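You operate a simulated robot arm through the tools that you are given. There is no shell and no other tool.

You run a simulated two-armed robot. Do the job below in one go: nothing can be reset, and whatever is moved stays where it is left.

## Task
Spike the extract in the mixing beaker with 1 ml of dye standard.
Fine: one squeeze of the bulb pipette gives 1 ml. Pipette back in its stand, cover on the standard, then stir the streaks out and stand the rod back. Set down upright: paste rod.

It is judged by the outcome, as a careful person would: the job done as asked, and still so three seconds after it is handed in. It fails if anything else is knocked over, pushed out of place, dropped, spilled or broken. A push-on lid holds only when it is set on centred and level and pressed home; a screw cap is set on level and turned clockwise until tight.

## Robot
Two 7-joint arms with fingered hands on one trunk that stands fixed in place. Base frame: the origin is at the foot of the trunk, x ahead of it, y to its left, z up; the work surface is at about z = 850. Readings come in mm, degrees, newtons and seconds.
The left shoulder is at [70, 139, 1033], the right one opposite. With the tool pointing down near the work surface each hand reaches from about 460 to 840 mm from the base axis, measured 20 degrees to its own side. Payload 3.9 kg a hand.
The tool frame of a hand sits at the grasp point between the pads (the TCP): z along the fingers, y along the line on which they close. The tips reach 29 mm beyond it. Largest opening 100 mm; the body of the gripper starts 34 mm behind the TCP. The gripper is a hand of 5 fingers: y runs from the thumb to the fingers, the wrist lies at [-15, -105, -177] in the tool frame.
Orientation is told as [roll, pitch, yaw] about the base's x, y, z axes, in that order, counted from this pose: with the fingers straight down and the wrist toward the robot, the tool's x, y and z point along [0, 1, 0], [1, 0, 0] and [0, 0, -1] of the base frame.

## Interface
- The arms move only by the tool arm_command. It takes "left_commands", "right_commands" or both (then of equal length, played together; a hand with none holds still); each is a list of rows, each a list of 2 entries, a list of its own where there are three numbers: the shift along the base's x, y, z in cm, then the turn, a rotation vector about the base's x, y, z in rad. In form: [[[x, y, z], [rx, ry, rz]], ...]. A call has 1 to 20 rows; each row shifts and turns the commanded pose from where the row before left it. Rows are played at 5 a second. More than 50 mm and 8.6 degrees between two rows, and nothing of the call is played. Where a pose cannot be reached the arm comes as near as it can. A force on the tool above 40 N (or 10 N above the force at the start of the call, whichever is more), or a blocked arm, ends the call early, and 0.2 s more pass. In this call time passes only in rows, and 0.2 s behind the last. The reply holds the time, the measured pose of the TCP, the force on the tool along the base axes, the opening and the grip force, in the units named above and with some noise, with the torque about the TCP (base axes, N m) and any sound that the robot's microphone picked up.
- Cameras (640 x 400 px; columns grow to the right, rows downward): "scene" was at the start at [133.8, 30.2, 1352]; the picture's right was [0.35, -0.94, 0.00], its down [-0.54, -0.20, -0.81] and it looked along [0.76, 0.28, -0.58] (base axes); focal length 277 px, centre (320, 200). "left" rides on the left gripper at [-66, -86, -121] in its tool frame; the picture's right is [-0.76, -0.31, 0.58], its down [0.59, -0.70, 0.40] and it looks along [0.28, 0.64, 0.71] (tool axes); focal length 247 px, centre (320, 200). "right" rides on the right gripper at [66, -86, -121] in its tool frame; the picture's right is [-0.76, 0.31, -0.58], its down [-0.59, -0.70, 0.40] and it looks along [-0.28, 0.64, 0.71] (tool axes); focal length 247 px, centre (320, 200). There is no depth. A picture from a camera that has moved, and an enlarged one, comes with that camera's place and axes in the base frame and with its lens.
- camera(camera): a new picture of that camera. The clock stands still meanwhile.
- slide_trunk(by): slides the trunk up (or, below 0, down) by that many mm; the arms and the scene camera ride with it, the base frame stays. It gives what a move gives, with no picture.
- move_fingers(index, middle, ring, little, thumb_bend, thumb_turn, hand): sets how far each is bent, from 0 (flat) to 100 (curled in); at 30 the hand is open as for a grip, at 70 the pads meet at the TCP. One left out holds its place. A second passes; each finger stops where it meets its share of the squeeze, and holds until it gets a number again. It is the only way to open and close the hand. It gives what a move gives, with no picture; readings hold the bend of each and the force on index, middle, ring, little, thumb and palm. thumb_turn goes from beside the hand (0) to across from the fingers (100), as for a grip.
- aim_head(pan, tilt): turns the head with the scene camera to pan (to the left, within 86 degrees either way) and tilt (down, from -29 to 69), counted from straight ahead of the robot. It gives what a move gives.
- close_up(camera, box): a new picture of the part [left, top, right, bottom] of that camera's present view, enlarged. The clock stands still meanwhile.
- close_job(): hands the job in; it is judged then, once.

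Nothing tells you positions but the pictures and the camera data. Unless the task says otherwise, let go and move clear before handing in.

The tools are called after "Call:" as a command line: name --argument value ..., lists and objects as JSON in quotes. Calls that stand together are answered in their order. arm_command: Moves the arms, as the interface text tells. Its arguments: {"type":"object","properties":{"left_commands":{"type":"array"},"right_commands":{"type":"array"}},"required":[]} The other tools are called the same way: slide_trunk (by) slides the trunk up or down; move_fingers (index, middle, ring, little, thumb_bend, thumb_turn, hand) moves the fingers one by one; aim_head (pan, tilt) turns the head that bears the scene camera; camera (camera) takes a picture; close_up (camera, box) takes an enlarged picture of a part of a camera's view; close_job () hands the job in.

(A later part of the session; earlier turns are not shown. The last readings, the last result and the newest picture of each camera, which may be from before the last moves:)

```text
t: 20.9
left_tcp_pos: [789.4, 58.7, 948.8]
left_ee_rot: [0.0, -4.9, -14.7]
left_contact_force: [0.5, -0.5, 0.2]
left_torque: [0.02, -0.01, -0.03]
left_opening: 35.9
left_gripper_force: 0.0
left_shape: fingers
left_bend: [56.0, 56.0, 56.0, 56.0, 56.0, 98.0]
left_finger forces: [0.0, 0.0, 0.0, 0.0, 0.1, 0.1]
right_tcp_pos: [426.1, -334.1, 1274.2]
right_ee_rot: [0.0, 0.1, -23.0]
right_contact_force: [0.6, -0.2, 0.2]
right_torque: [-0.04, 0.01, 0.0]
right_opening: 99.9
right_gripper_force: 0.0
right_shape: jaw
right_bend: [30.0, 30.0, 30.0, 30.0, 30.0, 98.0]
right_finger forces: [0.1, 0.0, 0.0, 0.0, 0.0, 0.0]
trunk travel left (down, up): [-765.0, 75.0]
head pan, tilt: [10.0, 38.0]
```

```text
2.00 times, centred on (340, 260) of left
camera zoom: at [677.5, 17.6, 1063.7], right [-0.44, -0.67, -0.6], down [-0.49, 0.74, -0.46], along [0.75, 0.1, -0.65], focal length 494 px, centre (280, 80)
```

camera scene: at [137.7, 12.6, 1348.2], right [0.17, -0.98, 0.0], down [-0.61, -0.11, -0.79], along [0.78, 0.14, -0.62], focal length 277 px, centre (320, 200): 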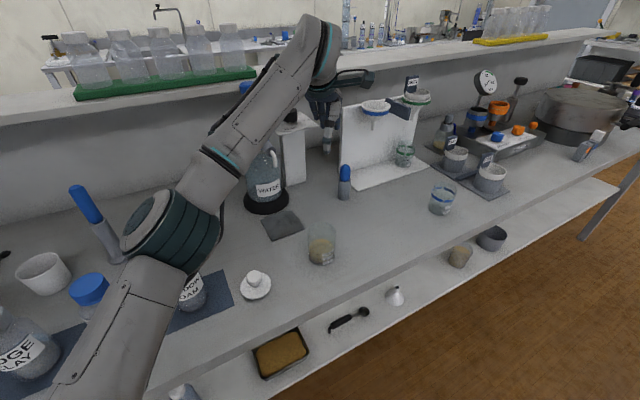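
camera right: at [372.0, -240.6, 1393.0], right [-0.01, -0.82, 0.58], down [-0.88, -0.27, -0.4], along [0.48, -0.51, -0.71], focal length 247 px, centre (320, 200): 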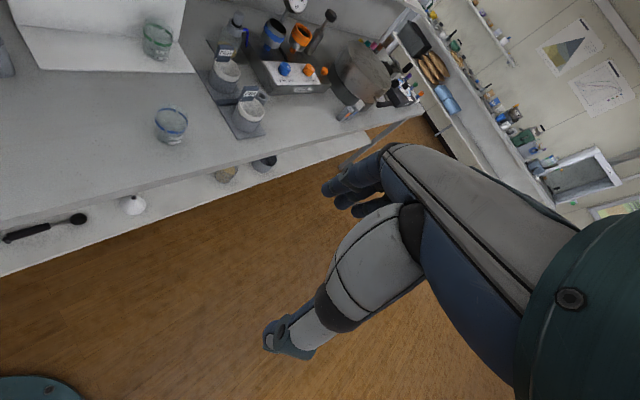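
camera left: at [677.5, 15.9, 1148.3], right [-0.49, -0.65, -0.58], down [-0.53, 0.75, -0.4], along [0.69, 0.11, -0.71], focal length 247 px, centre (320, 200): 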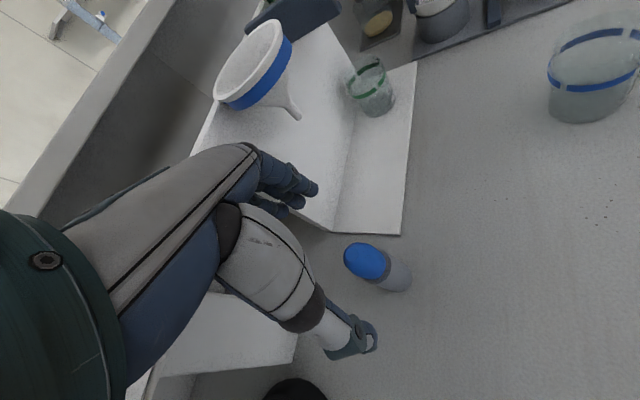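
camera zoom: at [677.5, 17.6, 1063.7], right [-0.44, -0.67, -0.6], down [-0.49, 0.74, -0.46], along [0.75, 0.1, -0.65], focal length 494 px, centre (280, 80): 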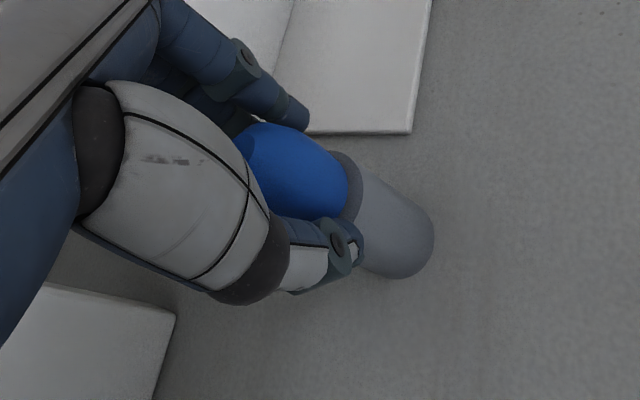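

The bend reads 56 with no force yet. I'll close a little more and watch the forces.

Call:
move_fingers --hand "left" --index 59 --middle 59 --ring 59 --little 59 --thumb_bend 59

```text
t: 21.9
left_tcp_pos: [788.6, 57.5, 948.5]
left_ee_rot: [0.1, -5.0, -14.7]
left_contact_force: [-0.1, 0.4, -0.2]
left_torque: [0.0, 0.02, 0.05]
left_opening: 28.5
left_gripper_force: 0.2
left_shape: fingers
left_bend: [59.0, 59.0, 59.0, 59.0, 59.0, 98.0]
left_finger forces: [0.0, 0.0, 0.0, 0.0, 0.1, 0.0]
right_tcp_pos: [425.1, -335.4, 1273.1]
right_ee_rot: [0.1, 0.0, -22.9]
right_contact_force: [-0.3, 0.3, 0.7]
right_torque: [0.01, 0.02, 0.0]
right_opening: 99.9
right_gripper_force: 0.0
right_shape: jaw
right_bend: [30.0, 30.0, 30.0, 30.0, 30.0, 98.0]
right_finger forces: [0.1, 0.0, 0.0, 0.0, 0.0, 0.0]
trunk travel left (down, up): [-765.0, 75.0]
head pan, tilt: [10.0, 38.0]
```

Call:
move_fingers --hand "left" --index 61 --middle 61 --ring 61 --little 61 --thumb_bend 61

Call:
close_up --camera "left" --box '[240, 160, 440, 360]'

Call:
close_up --camera "scene" --box '[310, 130, 390, 230]'

```text
t: 22.9
left_tcp_pos: [788.4, 58.7, 948.4]
left_ee_rot: [0.0, -5.0, -14.7]
left_contact_force: [-0.2, 0.4, 0.6]
left_torque: [0.0, -0.02, -0.04]
left_opening: 26.1
left_gripper_force: 1.0
left_shape: fingers
left_bend: [60.0, 61.0, 61.0, 61.0, 60.0, 98.0]
left_finger forces: [0.7, 0.2, 0.0, 0.0, 0.8, 0.1]
right_tcp_pos: [426.3, -334.4, 1272.2]
right_ee_rot: [0.0, 0.1, -23.0]
right_contact_force: [0.6, -0.4, -0.4]
right_torque: [0.0, 0.0, 0.06]
right_opening: 99.8
right_gripper_force: 0.0
right_shape: jaw
right_bend: [30.0, 30.0, 30.0, 30.0, 30.0, 98.0]
right_finger forces: [0.0, 0.1, 0.0, 0.1, 0.0, 0.0]
trunk travel left (down, up): [-765.0, 75.0]
head pan, tilt: [10.0, 38.0]
```

```text
2.00 times, centred on (340, 260) of left
camera zoom: at [677.5, 17.5, 1063.7], right [-0.44, -0.67, -0.6], down [-0.49, 0.74, -0.46], along [0.75, 0.1, -0.65], focal length 494 px, centre (280, 80)
```

zoom: 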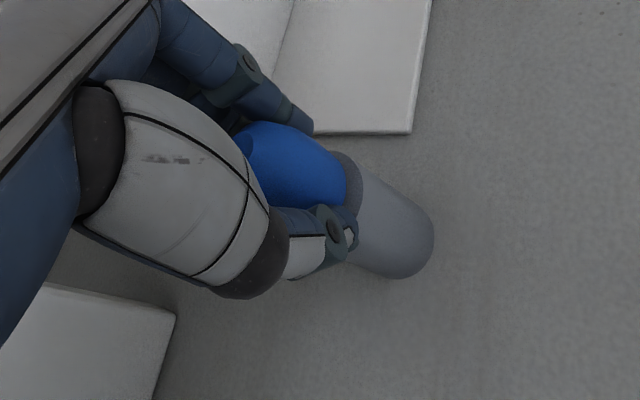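

```text
4.00 times, centred on (350, 180) of scene
camera zoom: at [136.6, 14.5, 1438.3], right [0.17, -0.98, 0.0], down [-0.61, -0.11, -0.79], along [0.78, 0.14, -0.62], focal length 1110 px, centre (200, 280)
```

zoom: 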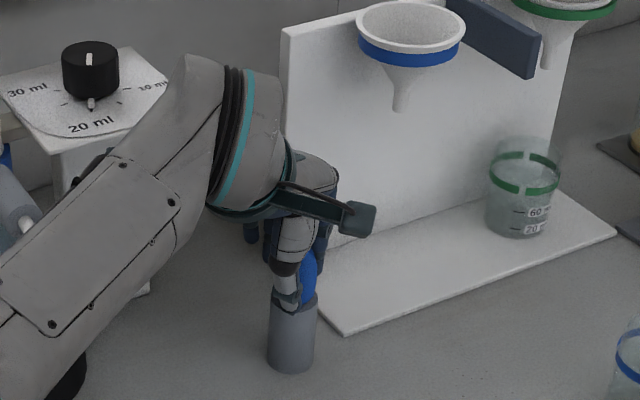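

Contact with index and thumb at about 0.8 N. I'll tighten slightly for a safe but light hold.

Call:
move_fingers --hand "left" --index 62 --middle 62 --thumb_bend 62

```text
t: 23.9
left_tcp_pos: [788.9, 56.7, 949.4]
left_ee_rot: [0.0, -5.1, -14.6]
left_contact_force: [-0.6, -0.1, 0.5]
left_torque: [0.0, 0.01, 0.04]
left_opening: 25.2
left_gripper_force: 1.3
left_shape: fingers
left_bend: [61.0, 61.0, 61.0, 61.0, 60.0, 98.0]
left_finger forces: [1.3, 0.4, 0.1, 0.0, 1.4, 0.0]
right_tcp_pos: [424.9, -335.4, 1273.7]
right_ee_rot: [-0.1, -0.1, -23.0]
right_contact_force: [-0.1, -0.7, 0.5]
right_torque: [0.0, -0.04, 0.04]
right_opening: 99.9
right_gripper_force: 0.2
right_shape: jaw
right_bend: [30.0, 30.0, 30.0, 30.0, 30.0, 98.0]
right_finger forces: [0.0, 0.0, 0.0, 0.0, 0.1, 0.0]
trunk travel left (down, up): [-765.0, 75.0]
head pan, tilt: [10.0, 38.0]
```

A light hold of about 1.4 N. I'll test it with a short 20 mm lift.

Call:
arm_command --left_commands '[[[0, 0, 0.5], [0, 0, 0]], [[0, 0, 0.5], [0, 0, 0]], [[0, 0, 0.5], [0, 0, 0]], [[0, 0, 0.5], [0, 0, 0]], [[0, 0, 0], [0, 0, 0]]]'

Call:
close_up --camera "left" --box '[240, 160, 440, 360]'

Call:
close_up --camera "scene" --box '[310, 130, 390, 230]'

```text
t: 25.1
left_tcp_pos: [787.6, 57.0, 969.4]
left_ee_rot: [0.0, -5.0, -14.6]
left_contact_force: [-0.1, -0.2, -0.2]
left_torque: [0.0, 0.02, 0.0]
left_opening: 25.4
left_gripper_force: 1.6
left_shape: fingers
left_bend: [61.0, 62.0, 61.0, 61.0, 60.0, 98.0]
left_finger forces: [1.3, 0.3, 0.0, 0.0, 1.5, 0.0]
right_tcp_pos: [426.3, -335.6, 1273.0]
right_ee_rot: [0.0, 0.1, -23.0]
right_contact_force: [0.6, -0.6, -0.7]
right_torque: [0.01, -0.01, -0.01]
right_opening: 99.9
right_gripper_force: 0.0
right_shape: jaw
right_bend: [30.0, 30.0, 30.0, 30.0, 30.0, 98.0]
right_finger forces: [0.0, 0.0, 0.0, 0.0, 0.0, 0.1]
trunk travel left (down, up): [-765.0, 75.0]
head pan, tilt: [10.0, 38.0]
```

```text
2.00 times, centred on (340, 260) of left
camera zoom: at [676.4, 17.1, 1083.5], right [-0.44, -0.67, -0.6], down [-0.5, 0.74, -0.46], along [0.75, 0.1, -0.65], focal length 494 px, centre (280, 80)
```

zoom: 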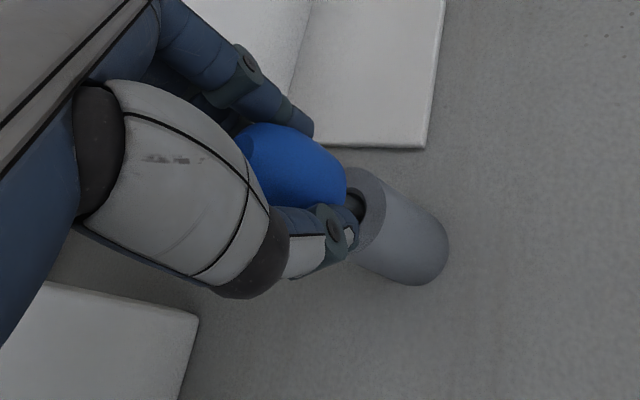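

```text
4.00 times, centred on (350, 180) of scene
camera zoom: at [136.8, 14.5, 1438.3], right [0.17, -0.98, 0.0], down [-0.61, -0.11, -0.79], along [0.78, 0.14, -0.62], focal length 1110 px, centre (200, 280)
```

zoom: 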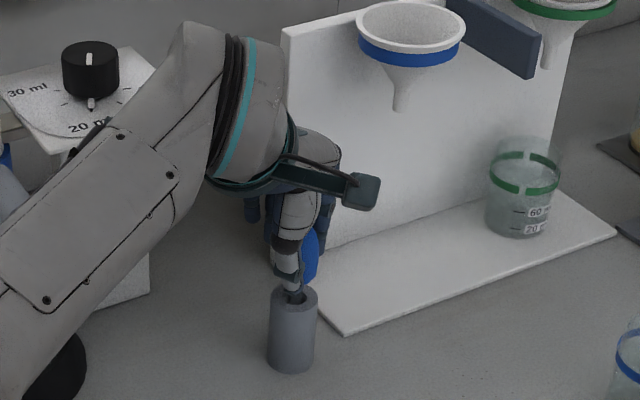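

The hold works and the stem is coming out cleanly. I'll lift the rest of the way with the trunk so the arm stays within reach and the lift is straight.

Call:
slide_trunk --by 35

Call:
slide_trunk --by 35

Call:
close_up --camera "scene" --box '[300, 130, 400, 270]'

Call:
camera --camera "left"

```text
t: 25.9
left_tcp_pos: [788.5, 57.4, 1003.4]
left_ee_rot: [-0.1, -5.0, -14.7]
left_contact_force: [-0.2, 0.1, -0.6]
left_torque: [0.01, 0.0, 0.01]
left_opening: 25.1
left_gripper_force: 1.5
left_shape: fingers
left_bend: [61.0, 62.0, 61.0, 61.0, 60.0, 98.0]
left_finger forces: [1.2, 0.3, 0.1, 0.0, 1.5, 0.0]
right_tcp_pos: [425.0, -335.3, 1307.6]
right_ee_rot: [0.0, 0.0, -23.0]
right_contact_force: [-0.1, -0.2, 0.1]
right_torque: [-0.01, -0.02, 0.01]
right_opening: 99.8
right_gripper_force: 0.1
right_shape: jaw
right_bend: [30.0, 30.0, 30.0, 30.0, 30.0, 98.0]
right_finger forces: [0.1, 0.0, 0.0, 0.0, 0.0, 0.1]
trunk travel left (down, up): [-800.0, 40.0]
head pan, tilt: [10.0, 38.0]
```

```text
t: 26.6
left_tcp_pos: [786.8, 58.0, 1038.3]
left_ee_rot: [0.0, -4.9, -14.6]
left_contact_force: [0.0, 0.1, -0.6]
left_torque: [-0.02, -0.03, 0.0]
left_opening: 25.2
left_gripper_force: 1.6
left_shape: fingers
left_bend: [61.0, 62.0, 61.0, 61.0, 60.0, 98.0]
left_finger forces: [1.2, 0.4, 0.0, 0.1, 1.5, 0.1]
right_tcp_pos: [426.5, -334.5, 1343.0]
right_ee_rot: [-0.1, 0.0, -23.0]
right_contact_force: [1.1, -0.9, 1.3]
right_torque: [0.0, 0.01, -0.04]
right_opening: 100.1
right_gripper_force: 0.1
right_shape: jaw
right_bend: [30.0, 30.0, 30.0, 30.0, 30.0, 98.0]
right_finger forces: [0.1, 0.1, 0.0, 0.1, 0.1, 0.0]
trunk travel left (down, up): [-835.0, 5.0]
head pan, tilt: [10.0, 38.0]
```

```text
2.86 times, centred on (350, 200) of scene
camera zoom: at [137.1, 14.4, 1508.3], right [0.17, -0.98, 0.0], down [-0.61, -0.11, -0.79], along [0.78, 0.14, -0.62], focal length 792 px, centre (234, 200)
```

zoom: 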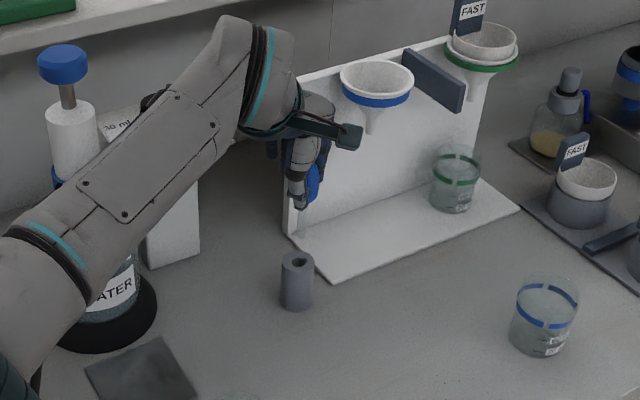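

```text
taken
camera left: at [676.7, 17.0, 1153.4], right [-0.44, -0.67, -0.6], down [-0.49, 0.74, -0.46], along [0.75, 0.1, -0.65], focal length 247 px, centre (320, 200)
```

left: 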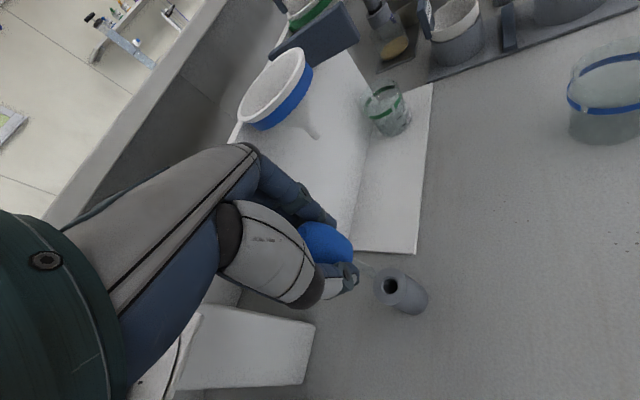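

The pipette is clear of its stand. I'll look closely at the stem and tip.

Call:
close_up --camera "scene" --box '[325, 180, 357, 220]'

Call:
close_up --camera "left" --box '[300, 210, 440, 320]'

```text
10.00 times, centred on (341, 200) of scene
camera zoom: at [137.1, 14.4, 1508.3], right [0.17, -0.98, 0.0], down [-0.61, -0.11, -0.79], along [0.78, 0.14, -0.62], focal length 2774 px, centre (110, 200)
```

zoom: 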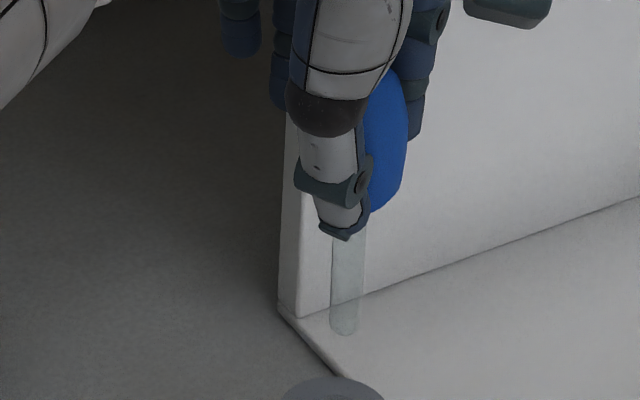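

```text
3.64 times, centred on (370, 265) of left
camera zoom: at [676.7, 17.0, 1153.4], right [-0.44, -0.67, -0.6], down [-0.49, 0.74, -0.46], along [0.75, 0.1, -0.65], focal length 898 px, centre (138, -36)
```

zoom: 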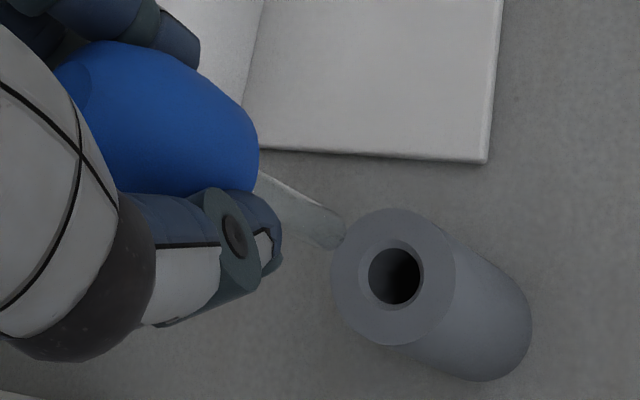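

The tip is about 90 mm below the TCP (z≈948 now) and the pipette hangs vertical. I'll carry it high past the beaker and water bottle to above the dye cup.

Call:
arm_command --left_commands '[[[-3.7, 0, 1.5], [0, 0, 0]], [[-3.7, 0, 1.5], [0, 0, 0]], [[-3.7, 0, 1.5], [0, 0, 0]], [[-3.7, 0, 1.5], [0, 0, 0]], [[-2, 4.2, 0], [0, 0, 0.06]], [[-2, 4.2, 0], [0, 0, 0.06]], [[-2, 4.2, 0], [0, 0, 0.06]], [[-2, 4.2, 0], [0, 0, 0.06]], [[-0.6, 4.2, 0], [0, 0, 0.06]], [[-0.6, 4.2, 0], [0, 0, 0.06]], [[-0.6, 4.2, 0], [0, 0, 0.06]], [[-0.5, 4.2, 0], [0, 0, 0.06]], [[-0.3, 4.2, 0], [0, 0, 0.06]], [[0, 0, 0], [0, 0, 0]], [[0, 0, 0], [0, 0, 0]]]'

Call:
aim_head --pan 45 --tilt 40

Call:
camera --camera "scene"

Call:
camera --camera "left"

```text
t: 29.8
left_tcp_pos: [606.2, 413.4, 1186.0]
left_ee_rot: [0.1, -5.0, 16.1]
left_contact_force: [-0.2, 0.1, -0.6]
left_torque: [-0.02, -0.01, 0.0]
left_opening: 24.9
left_gripper_force: 1.3
left_shape: fingers
left_bend: [61.0, 62.0, 61.0, 61.0, 60.0, 97.0]
left_finger forces: [1.1, 0.3, 0.1, 0.0, 1.2, 0.1]
left hand out of reach, approached as far as the arm can: row 6, 7, 8, 9, 10, 11, 12
right_tcp_pos: [425.5, -334.9, 1342.6]
right_ee_rot: [0.1, 0.0, -23.0]
right_contact_force: [-0.1, 0.1, 0.7]
right_torque: [0.01, 0.06, 0.0]
right_opening: 100.0
right_gripper_force: 0.0
right_shape: jaw
right_bend: [30.0, 30.0, 30.0, 30.0, 30.0, 98.0]
right_finger forces: [0.0, 0.1, 0.0, 0.0, 0.1, 0.0]
trunk travel left (down, up): [-835.0, 5.0]
head pan, tilt: [10.0, 38.0]
```

```text
t: 30.9
left_tcp_pos: [607.1, 414.3, 1186.4]
left_ee_rot: [0.1, -4.9, 16.2]
left_contact_force: [-0.6, -0.3, -1.0]
left_torque: [0.0, 0.0, -0.03]
left_opening: 24.9
left_gripper_force: 1.7
left_shape: fingers
left_bend: [61.0, 62.0, 61.0, 61.0, 60.0, 97.0]
left_finger forces: [1.1, 0.2, 0.0, 0.0, 1.3, 0.0]
right_tcp_pos: [425.6, -334.6, 1343.0]
right_ee_rot: [0.0, -0.1, -22.9]
right_contact_force: [1.7, 0.8, -0.2]
right_torque: [0.0, 0.0, -0.03]
right_opening: 99.9
right_gripper_force: 0.1
right_shape: jaw
right_bend: [30.0, 30.0, 30.0, 30.0, 30.0, 98.0]
right_finger forces: [0.0, 0.0, 0.1, 0.1, 0.1, 0.0]
trunk travel left (down, up): [-835.0, 5.0]
head pan, tilt: [45.0, 40.0]
```

```text
taken
camera scene: at [111.9, 59.4, 1505.3], right [0.71, -0.71, 0.0], down [-0.46, -0.45, -0.77], along [0.54, 0.54, -0.64], focal length 277 px, centre (320, 200)
```

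scene: 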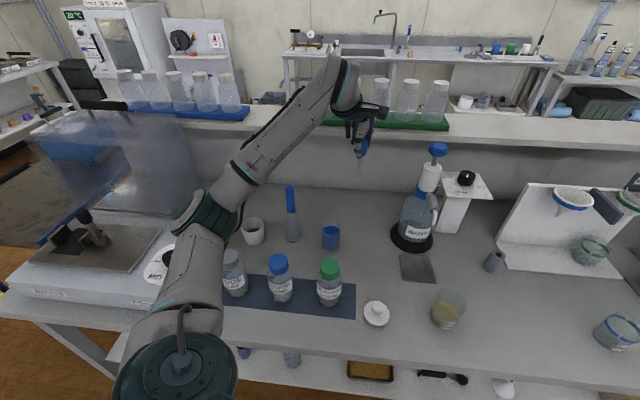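

```text
taken
camera left: at [531.6, 322.9, 1299.3], right [-0.04, -0.8, -0.6], down [-0.81, 0.38, -0.46], along [0.59, 0.47, -0.66], focal length 247 px, centre (320, 200)
```

left: 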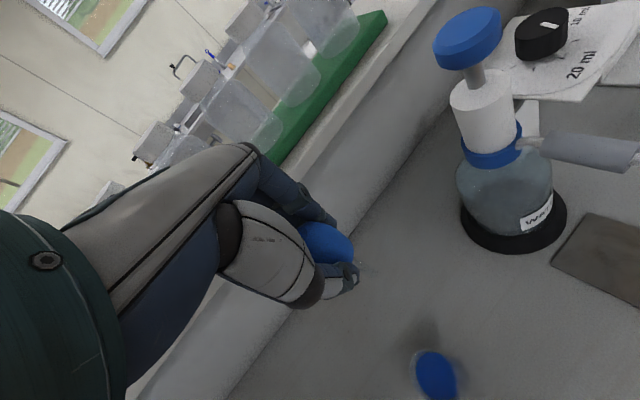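

The arm hit a limit on the way because the trunk is so high, and it is now at about [607, 414, 1186] with the pipette still secure and nothing touched. Lowering the trunk back to its original height restores the normal working range, and nothing lies beneath the hand.

Call:
slide_trunk --by -80

Call:
camera --camera "scene"

```text
t: 32.0
left_tcp_pos: [606.6, 413.7, 1105.1]
left_ee_rot: [0.1, -4.9, 16.2]
left_contact_force: [0.5, 0.2, -0.1]
left_torque: [-0.02, -0.02, -0.01]
left_opening: 25.2
left_gripper_force: 1.4
left_shape: fingers
left_bend: [61.0, 62.0, 61.0, 61.0, 60.0, 97.0]
left_finger forces: [1.1, 0.3, 0.0, 0.1, 1.2, 0.0]
right_tcp_pos: [425.5, -334.3, 1263.2]
right_ee_rot: [0.0, 0.0, -23.0]
right_contact_force: [0.6, 0.6, 0.0]
right_torque: [-0.01, -0.01, 0.01]
right_opening: 99.7
right_gripper_force: 0.0
right_shape: jaw
right_bend: [30.0, 30.0, 30.0, 30.0, 30.0, 98.0]
right_finger forces: [0.0, 0.0, 0.0, 0.1, 0.1, 0.0]
trunk travel left (down, up): [-755.0, 85.0]
head pan, tilt: [45.0, 40.0]
```

```text
taken
camera scene: at [111.5, 59.6, 1425.3], right [0.71, -0.71, 0.0], down [-0.45, -0.45, -0.77], along [0.54, 0.54, -0.64], focal length 277 px, centre (320, 200)
```

scene: 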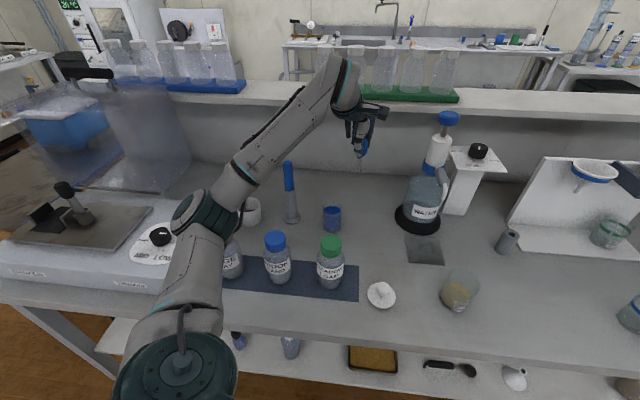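

I'll move horizontally to above the dye cup.

Call:
arm_command --left_commands '[[[-1.8, 0.55, -0.8], [0, 0, 0]], [[-1.8, 0.55, -0.8], [0, 0, 0]], [[-1.8, 0.55, -0.8], [0, 0, 0]], [[-1.8, 0.55, -0.8], [0, 0, 0]], [[0, 0, 0], [0, 0, 0]]]'

Call:
close_up --camera "scene" --box '[280, 100, 400, 260]'

Call:
camera --camera "left"

```text
t: 33.2
left_tcp_pos: [567.9, 452.6, 1112.2]
left_ee_rot: [0.3, -4.5, 16.0]
left_contact_force: [0.5, -0.7, 0.0]
left_torque: [-0.02, 0.0, 0.07]
left_opening: 25.2
left_gripper_force: 1.1
left_shape: fingers
left_bend: [61.0, 62.0, 61.0, 61.0, 61.0, 97.0]
left_finger forces: [1.1, 0.3, 0.0, 0.0, 1.3, 0.1]
left hand out of reach, approached as far as the arm can: row 1, 2, 3, 4
right_tcp_pos: [426.5, -334.3, 1262.2]
right_ee_rot: [0.0, 0.1, -23.0]
right_contact_force: [-0.3, -0.5, 0.5]
right_torque: [0.03, 0.01, 0.0]
right_opening: 99.9
right_gripper_force: 0.0
right_shape: jaw
right_bend: [30.0, 30.0, 30.0, 30.0, 30.0, 98.0]
right_finger forces: [0.0, 0.0, 0.0, 0.0, 0.0, 0.0]
trunk travel left (down, up): [-755.0, 85.0]
head pan, tilt: [45.0, 40.0]
```

```text
2.50 times, centred on (340, 180) of scene
camera zoom: at [112.2, 59.4, 1425.3], right [0.71, -0.71, 0.0], down [-0.45, -0.45, -0.77], along [0.54, 0.54, -0.64], focal length 694 px, centre (270, 250)
```

zoom: 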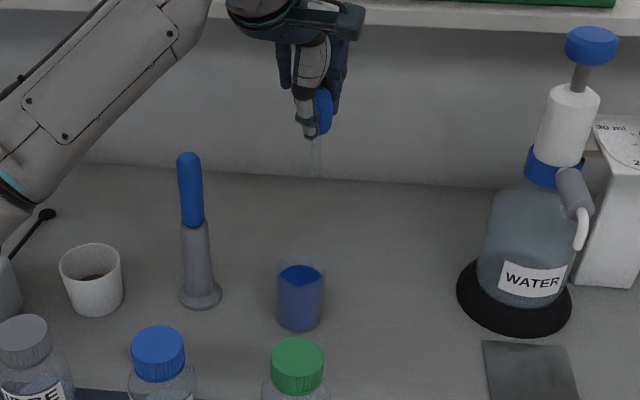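

```text
taken
camera left: at [492.6, 361.8, 1227.2], right [-0.04, -0.8, -0.6], down [-0.81, 0.38, -0.45], along [0.59, 0.47, -0.66], focal length 247 px, centre (320, 200)
```

left: 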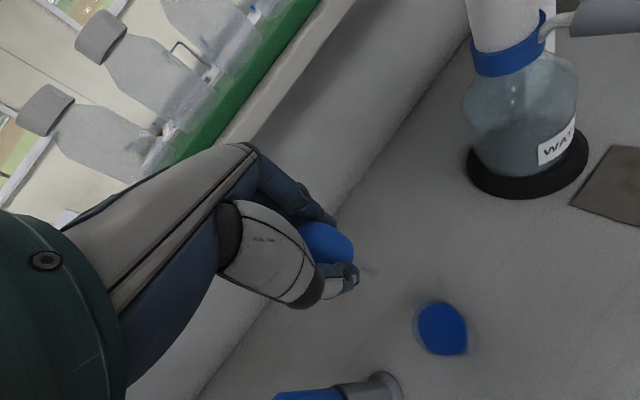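

The arm is pressing against a joint limit at this height. I'll see whether going lower frees it; the tip stays well above the cup.

Call:
arm_command --left_commands '[[[0, 0, -2], [0, 0, 0]], [[0, 0, -2], [0, 0, 0]], [[0, 0, 0], [0, 0, 0]]]'

Call:
arm_command --left_commands '[[[-1, 0, 0], [0, 0, 0]], [[0, 0, 0], [0, 0, 0]]]'

```text
t: 34.0
left_tcp_pos: [582.4, 465.3, 1093.6]
left_ee_rot: [0.3, -4.8, 16.1]
left_contact_force: [0.2, -0.1, -0.1]
left_torque: [0.0, -0.01, 0.0]
left_opening: 24.7
left_gripper_force: 1.3
left_shape: fingers
left_bend: [61.0, 62.0, 61.0, 61.0, 61.0, 97.0]
left_finger forces: [1.2, 0.3, 0.0, 0.0, 1.3, 0.0]
left hand out of reach, approached as far as the arm can: row 1, 2
right_tcp_pos: [425.6, -334.9, 1263.6]
right_ee_rot: [0.0, 0.0, -23.0]
right_contact_force: [-0.6, 1.0, -0.4]
right_torque: [-0.02, 0.01, 0.03]
right_opening: 99.8
right_gripper_force: 0.0
right_shape: jaw
right_bend: [30.0, 30.0, 30.0, 30.0, 30.0, 98.0]
right_finger forces: [0.1, 0.0, 0.0, 0.0, 0.0, 0.0]
trunk travel left (down, up): [-755.0, 85.0]
head pan, tilt: [45.0, 40.0]
```

```text
t: 34.6
left_tcp_pos: [574.8, 469.1, 1096.7]
left_ee_rot: [0.3, -4.6, 16.1]
left_contact_force: [0.0, 0.5, 0.1]
left_torque: [0.05, 0.04, 0.0]
left_opening: 24.9
left_gripper_force: 1.7
left_shape: fingers
left_bend: [61.0, 62.0, 61.0, 61.0, 61.0, 97.0]
left_finger forces: [1.1, 0.3, 0.0, 0.1, 1.3, 0.0]
left hand out of reach, approached as far as the arm can: row 1
right_tcp_pos: [426.3, -334.6, 1262.2]
right_ee_rot: [0.0, -0.1, -23.0]
right_contact_force: [0.9, 0.5, -0.2]
right_torque: [0.03, -0.03, 0.0]
right_opening: 99.7
right_gripper_force: 0.1
right_shape: jaw
right_bend: [30.0, 30.0, 30.0, 30.0, 30.0, 98.0]
right_finger forces: [0.1, 0.1, 0.0, 0.0, 0.0, 0.0]
trunk travel left (down, up): [-755.0, 85.0]
head pan, tilt: [45.0, 40.0]
```

Inward and downward are both limited here. The yaw I added on the way seems to be the cause, so I'll rotate the hand back and test.

Call:
arm_command --left_commands '[[[0, 0, 0], [0, 0, -0.1]], [[0, 0, 0], [0, 0, -0.1]], [[0, 0, 0], [0, 0, -0.1]], [[0, 0, 0], [0, 0, -0.1]], [[0, 0, 0], [0, 0, -0.1]], [[0, 0, 0], [0, 0, 0]]]'

Call:
arm_command --left_commands '[[[-1, 0, 0], [0, 0, 0]], [[0, 0, 0], [0, 0, 0]]]'

Call:
camera --camera "scene"

```text
t: 36.0
left_tcp_pos: [573.9, 469.8, 1097.4]
left_ee_rot: [0.1, -4.9, -12.5]
left_contact_force: [0.0, 0.3, 1.1]
left_torque: [0.02, 0.02, 0.01]
left_opening: 25.0
left_gripper_force: 1.5
left_shape: fingers
left_bend: [61.0, 62.0, 61.0, 61.0, 61.0, 97.0]
left_finger forces: [1.1, 0.3, 0.0, 0.0, 1.3, 0.0]
right_tcp_pos: [425.0, -335.1, 1263.2]
right_ee_rot: [0.0, 0.0, -23.0]
right_contact_force: [-0.9, -0.2, 0.4]
right_torque: [0.0, -0.01, 0.01]
right_opening: 99.9
right_gripper_force: 0.0
right_shape: jaw
right_bend: [30.0, 30.0, 30.0, 30.0, 30.0, 98.0]
right_finger forces: [0.0, 0.0, 0.1, 0.0, 0.0, 0.0]
trunk travel left (down, up): [-755.0, 85.0]
head pan, tilt: [45.0, 40.0]
```

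```text
t: 36.6
left_tcp_pos: [565.3, 470.3, 1096.3]
left_ee_rot: [0.2, -4.8, -12.5]
left_contact_force: [-0.3, 0.8, -0.3]
left_torque: [-0.03, 0.0, 0.01]
left_opening: 24.8
left_gripper_force: 1.0
left_shape: fingers
left_bend: [61.0, 62.0, 61.0, 61.0, 61.0, 97.0]
left_finger forces: [1.1, 0.4, 0.0, 0.1, 1.3, 0.0]
right_tcp_pos: [425.6, -334.0, 1263.5]
right_ee_rot: [0.1, 0.0, -23.0]
right_contact_force: [-0.4, 0.1, -0.3]
right_torque: [0.02, 0.02, 0.0]
right_opening: 100.0
right_gripper_force: 0.0
right_shape: jaw
right_bend: [30.0, 30.0, 30.0, 30.0, 30.0, 98.0]
right_finger forces: [0.0, 0.0, 0.1, 0.1, 0.0, 0.0]
trunk travel left (down, up): [-755.0, 85.0]
head pan, tilt: [45.0, 40.0]
```

```text
taken
camera scene: at [112.2, 59.5, 1425.3], right [0.71, -0.71, 0.0], down [-0.45, -0.45, -0.77], along [0.54, 0.54, -0.64], focal length 277 px, centre (320, 200)
```

scene: 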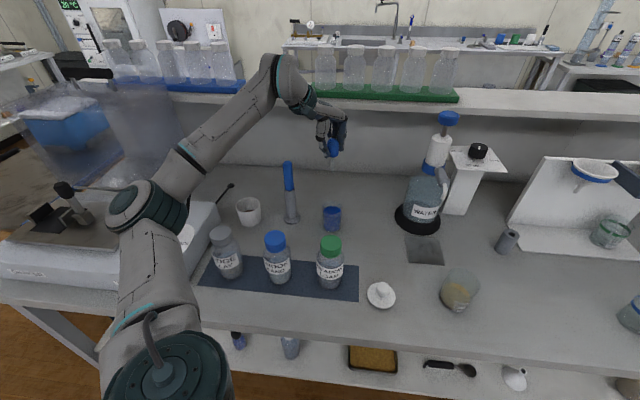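

Confirmed: with the yaw back at −12.5° the arm moves freely. I'll refine the dye cup position from close views before lowering.

Call:
close_up --camera "scene" --box '[300, 130, 380, 250]'

Call:
camera --camera "left"

```text
3.33 times, centred on (340, 190) of scene
camera zoom: at [112.2, 59.5, 1425.3], right [0.71, -0.71, 0.0], down [-0.45, -0.45, -0.77], along [0.54, 0.54, -0.64], focal length 925 px, centre (253, 233)
```

zoom: 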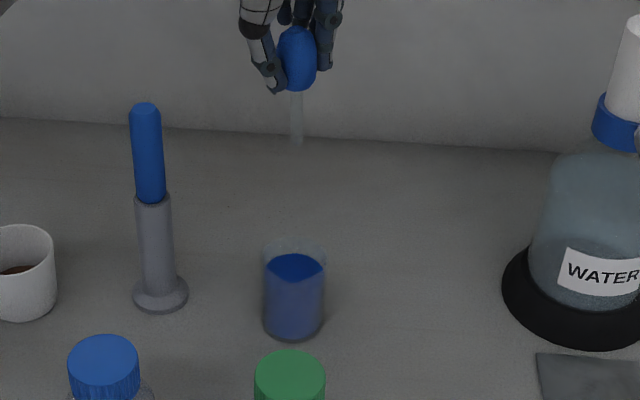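

```text
taken
camera left: at [455.9, 425.8, 1211.3], right [-0.41, -0.68, -0.6], down [-0.52, 0.72, -0.46], along [0.74, 0.13, -0.66], focal length 247 px, centre (320, 200)
```

left: 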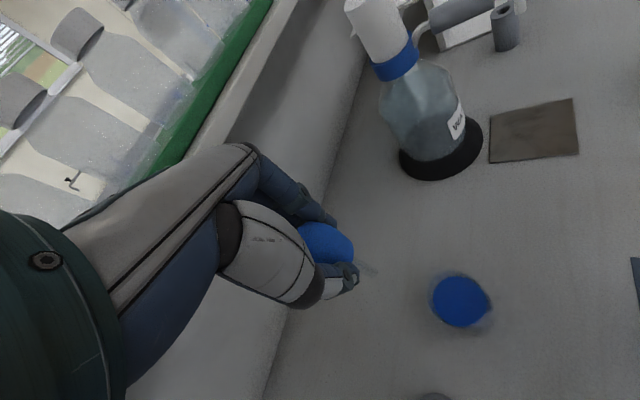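

The dye cup centre averages to about [531.5, 433], rim z≈930 and liquid surface ≈915. I'll move above it and check the alignment.

Call:
arm_command --left_commands '[[[-1.7, -1.85, -1], [0, 0, 0]], [[-1.7, -1.85, -1], [0, 0, 0]], [[0, 0, -1.5], [0, 0, 0]], [[0, 0, -1], [0, 0, 0]], [[0, 0, 0], [0, 0, 0]], [[0, 0, 0], [0, 0, 0]]]'

Call:
close_up --camera "scene" --box '[300, 150, 370, 250]'

Call:
close_up --camera "left" --box '[280, 180, 520, 380]'

Call:
camera --camera "scene"

```text
t: 38.0
left_tcp_pos: [531.3, 432.2, 1052.8]
left_ee_rot: [0.2, -5.0, -12.3]
left_contact_force: [0.3, -0.6, 0.0]
left_torque: [0.0, -0.03, -0.01]
left_opening: 25.3
left_gripper_force: 1.5
left_shape: fingers
left_bend: [61.0, 62.0, 61.0, 61.0, 61.0, 97.0]
left_finger forces: [1.2, 0.2, 0.0, 0.0, 1.3, 0.0]
right_tcp_pos: [424.5, -333.9, 1264.2]
right_ee_rot: [0.0, 0.0, -23.1]
right_contact_force: [0.3, 0.0, -0.3]
right_torque: [-0.01, -0.02, 0.0]
right_opening: 99.9
right_gripper_force: 0.0
right_shape: jaw
right_bend: [30.0, 30.0, 30.0, 30.0, 30.0, 98.0]
right_finger forces: [0.0, 0.0, 0.0, 0.0, 0.0, 0.0]
trunk travel left (down, up): [-755.0, 85.0]
head pan, tilt: [45.0, 40.0]
```

```text
4.00 times, centred on (335, 200) of scene
camera zoom: at [111.8, 59.8, 1425.3], right [0.71, -0.71, 0.0], down [-0.45, -0.45, -0.77], along [0.54, 0.54, -0.64], focal length 1110 px, centre (260, 200)
```

zoom: 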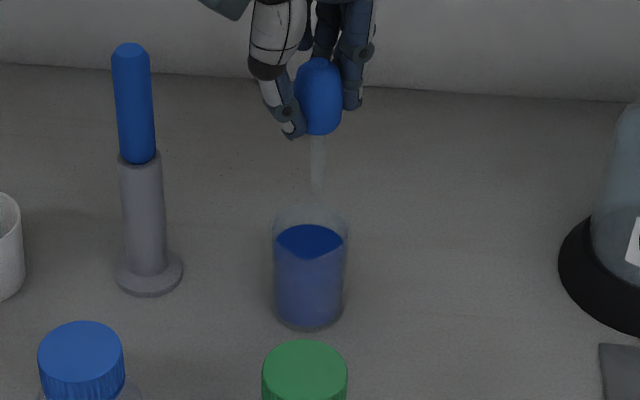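

```text
2.00 times, centred on (400, 280) of left
camera zoom: at [421.6, 387.3, 1167.1], right [-0.41, -0.68, -0.6], down [-0.52, 0.72, -0.46], along [0.74, 0.13, -0.66], focal length 494 px, centre (160, 40)
```

zoom: 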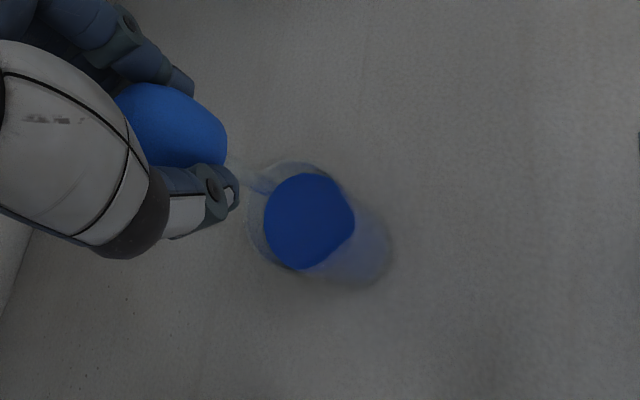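

```text
taken
camera scene: at [111.8, 59.8, 1425.3], right [0.71, -0.71, 0.0], down [-0.45, -0.45, -0.77], along [0.54, 0.54, -0.64], focal length 277 px, centre (320, 200)
```

scene: 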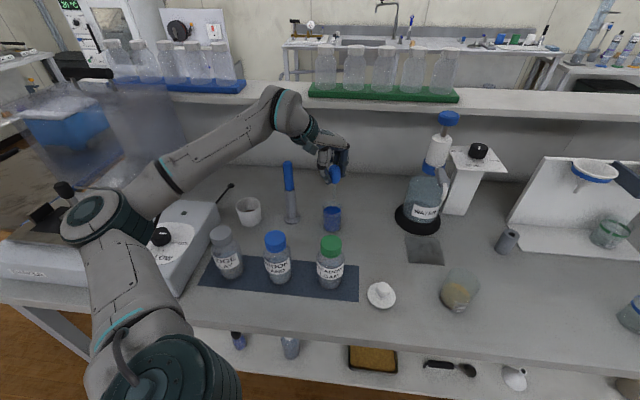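

The tip is within about 3 mm of the cup centre in both views. I'll lower the stem into the dye with the tip about 20 mm under the surface, keeping the fingers above the rim.

Call:
arm_command --left_commands '[[[0, 0.2, -1.5], [0, 0, 0]], [[0, 0, -1.5], [0, 0, 0]], [[0, 0, -1.5], [0, 0, 0]], [[0, 0, -1.3], [0, 0, 0]], [[0, 0, -1], [0, 0, 0]], [[0, 0, 0], [0, 0, 0]]]'

Call:
close_up --camera "scene" --box '[300, 160, 370, 250]'

Call:
close_up --camera "left" --box '[280, 180, 480, 340]'

```text
t: 39.4
left_tcp_pos: [530.1, 436.5, 985.2]
left_ee_rot: [0.1, -4.9, -12.4]
left_contact_force: [0.5, -0.3, 0.4]
left_torque: [0.0, -0.01, 0.01]
left_opening: 25.0
left_gripper_force: 1.3
left_shape: fingers
left_bend: [61.0, 62.0, 61.0, 61.0, 61.0, 97.0]
left_finger forces: [1.1, 0.3, 0.0, 0.1, 1.3, 0.0]
right_tcp_pos: [424.9, -334.9, 1262.2]
right_ee_rot: [0.0, 0.0, -23.0]
right_contact_force: [-0.2, 0.1, 0.5]
right_torque: [0.01, -0.01, 0.0]
right_opening: 99.8
right_gripper_force: 0.0
right_shape: jaw
right_bend: [30.0, 30.0, 30.0, 30.0, 30.0, 98.0]
right_finger forces: [0.0, 0.0, 0.0, 0.0, 0.2, 0.1]
trunk travel left (down, up): [-755.0, 85.0]
head pan, tilt: [45.0, 40.0]
```

```text
4.44 times, centred on (335, 205) of scene
camera zoom: at [111.7, 59.6, 1425.3], right [0.71, -0.71, 0.0], down [-0.45, -0.45, -0.77], along [0.54, 0.54, -0.64], focal length 1233 px, centre (253, 178)
```

zoom: 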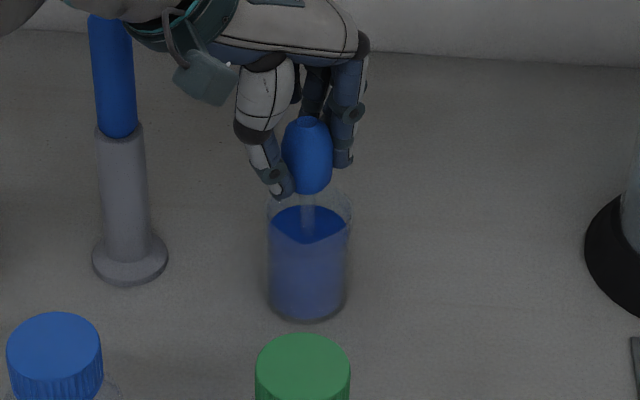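

```text
2.50 times, centred on (380, 260) of left
camera zoom: at [421.1, 392.3, 1099.1], right [-0.41, -0.68, -0.6], down [-0.52, 0.72, -0.46], along [0.74, 0.13, -0.66], focal length 617 px, centre (170, 50)
```

zoom: 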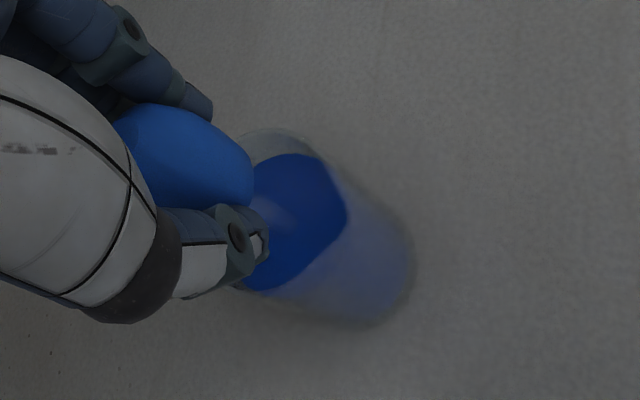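

The stem is in the dye. Now I'll squeeze the bulb and watch the response.

Call:
move_fingers --hand "left" --index 66 --middle 66 --thumb_bend 66

Call:
close_up --camera "scene" --box '[300, 160, 370, 250]'

```text
t: 40.4
left_tcp_pos: [531.4, 435.9, 984.5]
left_ee_rot: [0.1, -4.9, -12.3]
left_contact_force: [-0.3, 1.0, 0.1]
left_torque: [-0.01, -0.02, -0.01]
left_opening: 23.5
left_gripper_force: 4.7
left_shape: fingers
left_bend: [63.0, 64.0, 61.0, 61.0, 62.0, 97.0]
left_finger forces: [3.2, 1.7, 0.0, 0.0, 4.7, 0.0]
right_tcp_pos: [425.7, -334.6, 1264.1]
right_ee_rot: [0.0, 0.0, -23.0]
right_contact_force: [-0.5, 0.5, -1.2]
right_torque: [0.0, -0.01, -0.03]
right_opening: 99.8
right_gripper_force: 0.1
right_shape: jaw
right_bend: [30.0, 30.0, 30.0, 30.0, 30.0, 98.0]
right_finger forces: [0.0, 0.0, 0.0, 0.0, 0.1, 0.0]
trunk travel left (down, up): [-755.0, 85.0]
head pan, tilt: [45.0, 40.0]
```

```text
4.44 times, centred on (335, 205) of scene
camera zoom: at [111.7, 59.6, 1425.3], right [0.71, -0.71, 0.0], down [-0.45, -0.45, -0.77], along [0.54, 0.54, -0.64], focal length 1233 px, centre (253, 178)
```

zoom: 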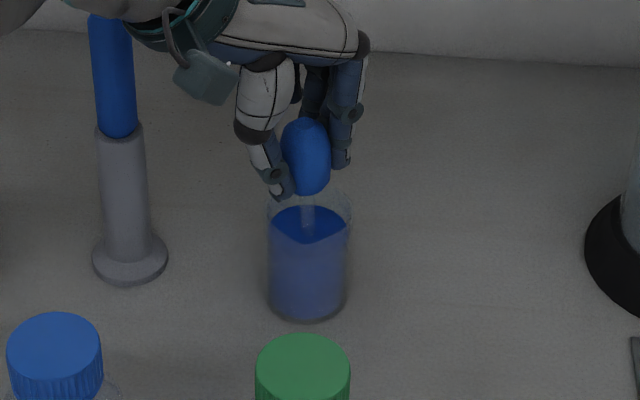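

The force is 4.7 N with little compression. I'll squeeze somewhat harder.

Call:
move_fingers --hand "left" --index 72 --middle 72 --thumb_bend 72

Call:
close_up --camera "scene" --box '[300, 160, 370, 250]'

Call:
close_up --camera "left" --box '[280, 180, 480, 340]'

```text
t: 41.4
left_tcp_pos: [532.2, 436.2, 984.8]
left_ee_rot: [0.1, -4.9, -12.4]
left_contact_force: [0.1, -0.6, 0.2]
left_torque: [0.02, 0.0, -0.04]
left_opening: 22.1
left_gripper_force: 11.2
left_shape: fingers
left_bend: [64.0, 66.0, 61.0, 61.0, 63.0, 96.0]
left_finger forces: [6.6, 4.3, 0.0, 0.1, 10.7, 0.0]
right_tcp_pos: [425.3, -333.6, 1262.0]
right_ee_rot: [0.1, 0.0, -23.0]
right_contact_force: [0.0, 0.3, -0.3]
right_torque: [0.0, 0.0, 0.03]
right_opening: 100.1
right_gripper_force: 0.1
right_shape: jaw
right_bend: [30.0, 30.0, 30.0, 30.0, 30.0, 98.0]
right_finger forces: [0.0, 0.0, 0.0, 0.0, 0.0, 0.0]
trunk travel left (down, up): [-755.0, 85.0]
head pan, tilt: [45.0, 40.0]
```

```text
4.44 times, centred on (335, 205) of scene
camera zoom: at [111.7, 59.6, 1425.3], right [0.71, -0.71, 0.0], down [-0.45, -0.45, -0.77], along [0.54, 0.54, -0.64], focal length 1233 px, centre (253, 178)
```

zoom: 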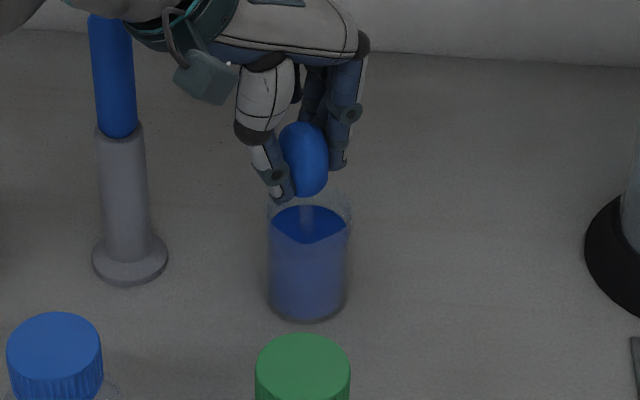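

```text
2.50 times, centred on (380, 260) of left
camera zoom: at [421.2, 392.3, 1099.2], right [-0.41, -0.68, -0.6], down [-0.52, 0.72, -0.46], along [0.74, 0.13, -0.66], focal length 617 px, centre (170, 50)
```

zoom: 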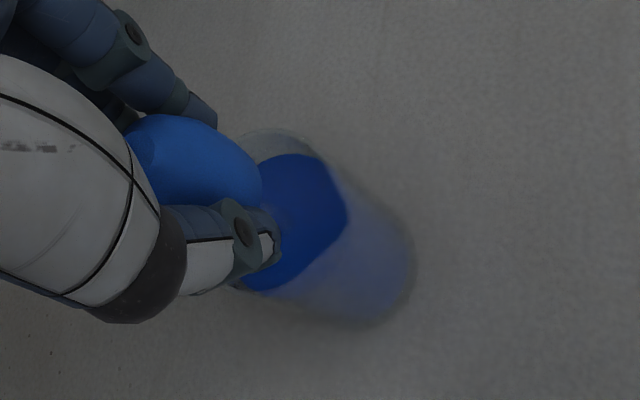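

The bulb is squeezed at 11 N and has crept a few mm down in the grip. I'll ease off gently to draw the dye in while keeping a safe hold.

Call:
move_fingers --hand "left" --index 65 --middle 65 --thumb_bend 65

Call:
close_up --camera "scene" --box '[300, 160, 370, 250]'

```text
t: 42.4
left_tcp_pos: [530.9, 436.2, 985.6]
left_ee_rot: [0.1, -4.9, -12.4]
left_contact_force: [-0.1, 0.3, -0.4]
left_torque: [0.0, -0.01, 0.0]
left_opening: 23.7
left_gripper_force: 3.6
left_shape: fingers
left_bend: [63.0, 64.0, 61.0, 61.0, 62.0, 97.0]
left_finger forces: [2.8, 1.2, 0.0, 0.0, 3.9, 0.0]
right_tcp_pos: [427.2, -334.3, 1264.0]
right_ee_rot: [-0.1, 0.0, -23.0]
right_contact_force: [0.9, -0.7, -0.3]
right_torque: [0.0, 0.01, -0.02]
right_opening: 100.1
right_gripper_force: 0.1
right_shape: jaw
right_bend: [30.0, 30.0, 30.0, 30.0, 30.0, 98.0]
right_finger forces: [0.0, 0.0, 0.0, 0.0, 0.0, 0.0]
trunk travel left (down, up): [-755.0, 85.0]
head pan, tilt: [45.0, 40.0]
```

```text
4.44 times, centred on (335, 205) of scene
camera zoom: at [111.7, 59.6, 1425.3], right [0.71, -0.71, 0.0], down [-0.45, -0.45, -0.77], along [0.54, 0.54, -0.64], focal length 1233 px, centre (253, 178)
```

zoom: 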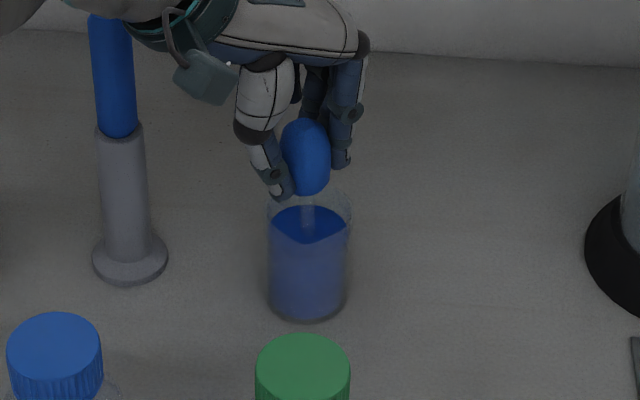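

Call:
move_fingers --hand "left" --index 62 --middle 62 --thumb_bend 62

Call:
close_up --camera "scene" --box '[300, 160, 370, 250]'

Call:
close_up --camera "left" --box '[280, 180, 480, 340]'

```text
t: 43.4
left_tcp_pos: [531.0, 436.8, 984.5]
left_ee_rot: [0.0, -5.0, -12.4]
left_contact_force: [0.3, -0.4, 0.3]
left_torque: [-0.03, 0.0, 0.02]
left_opening: 24.8
left_gripper_force: 1.7
left_shape: fingers
left_bend: [61.0, 62.0, 61.0, 61.0, 61.0, 97.0]
left_finger forces: [1.3, 0.4, 0.1, 0.0, 1.6, 0.0]
right_tcp_pos: [425.5, -334.5, 1262.2]
right_ee_rot: [0.0, 0.0, -22.9]
right_contact_force: [-0.3, 0.2, 0.1]
right_torque: [0.01, -0.02, -0.01]
right_opening: 99.6
right_gripper_force: 0.1
right_shape: jaw
right_bend: [30.0, 30.0, 30.0, 30.0, 30.0, 98.0]
right_finger forces: [0.0, 0.0, 0.0, 0.0, 0.1, 0.0]
trunk travel left (down, up): [-755.0, 85.0]
head pan, tilt: [45.0, 40.0]
```

```text
4.44 times, centred on (335, 205) of scene
camera zoom: at [111.7, 59.6, 1425.3], right [0.71, -0.71, 0.0], down [-0.45, -0.45, -0.77], along [0.54, 0.54, -0.64], focal length 1233 px, centre (253, 178)
```

zoom: 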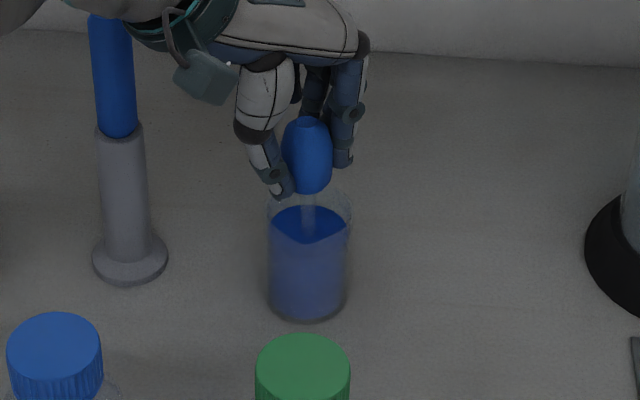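

```text
2.50 times, centred on (380, 260) of left
camera zoom: at [421.2, 392.3, 1099.2], right [-0.41, -0.68, -0.6], down [-0.52, 0.72, -0.46], along [0.74, 0.13, -0.66], focal length 617 px, centre (170, 50)
```

zoom: 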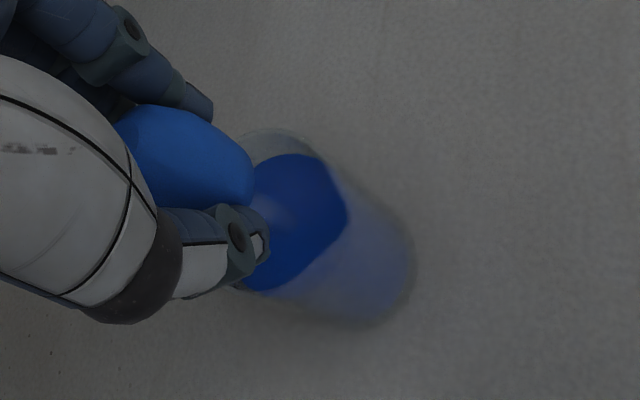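

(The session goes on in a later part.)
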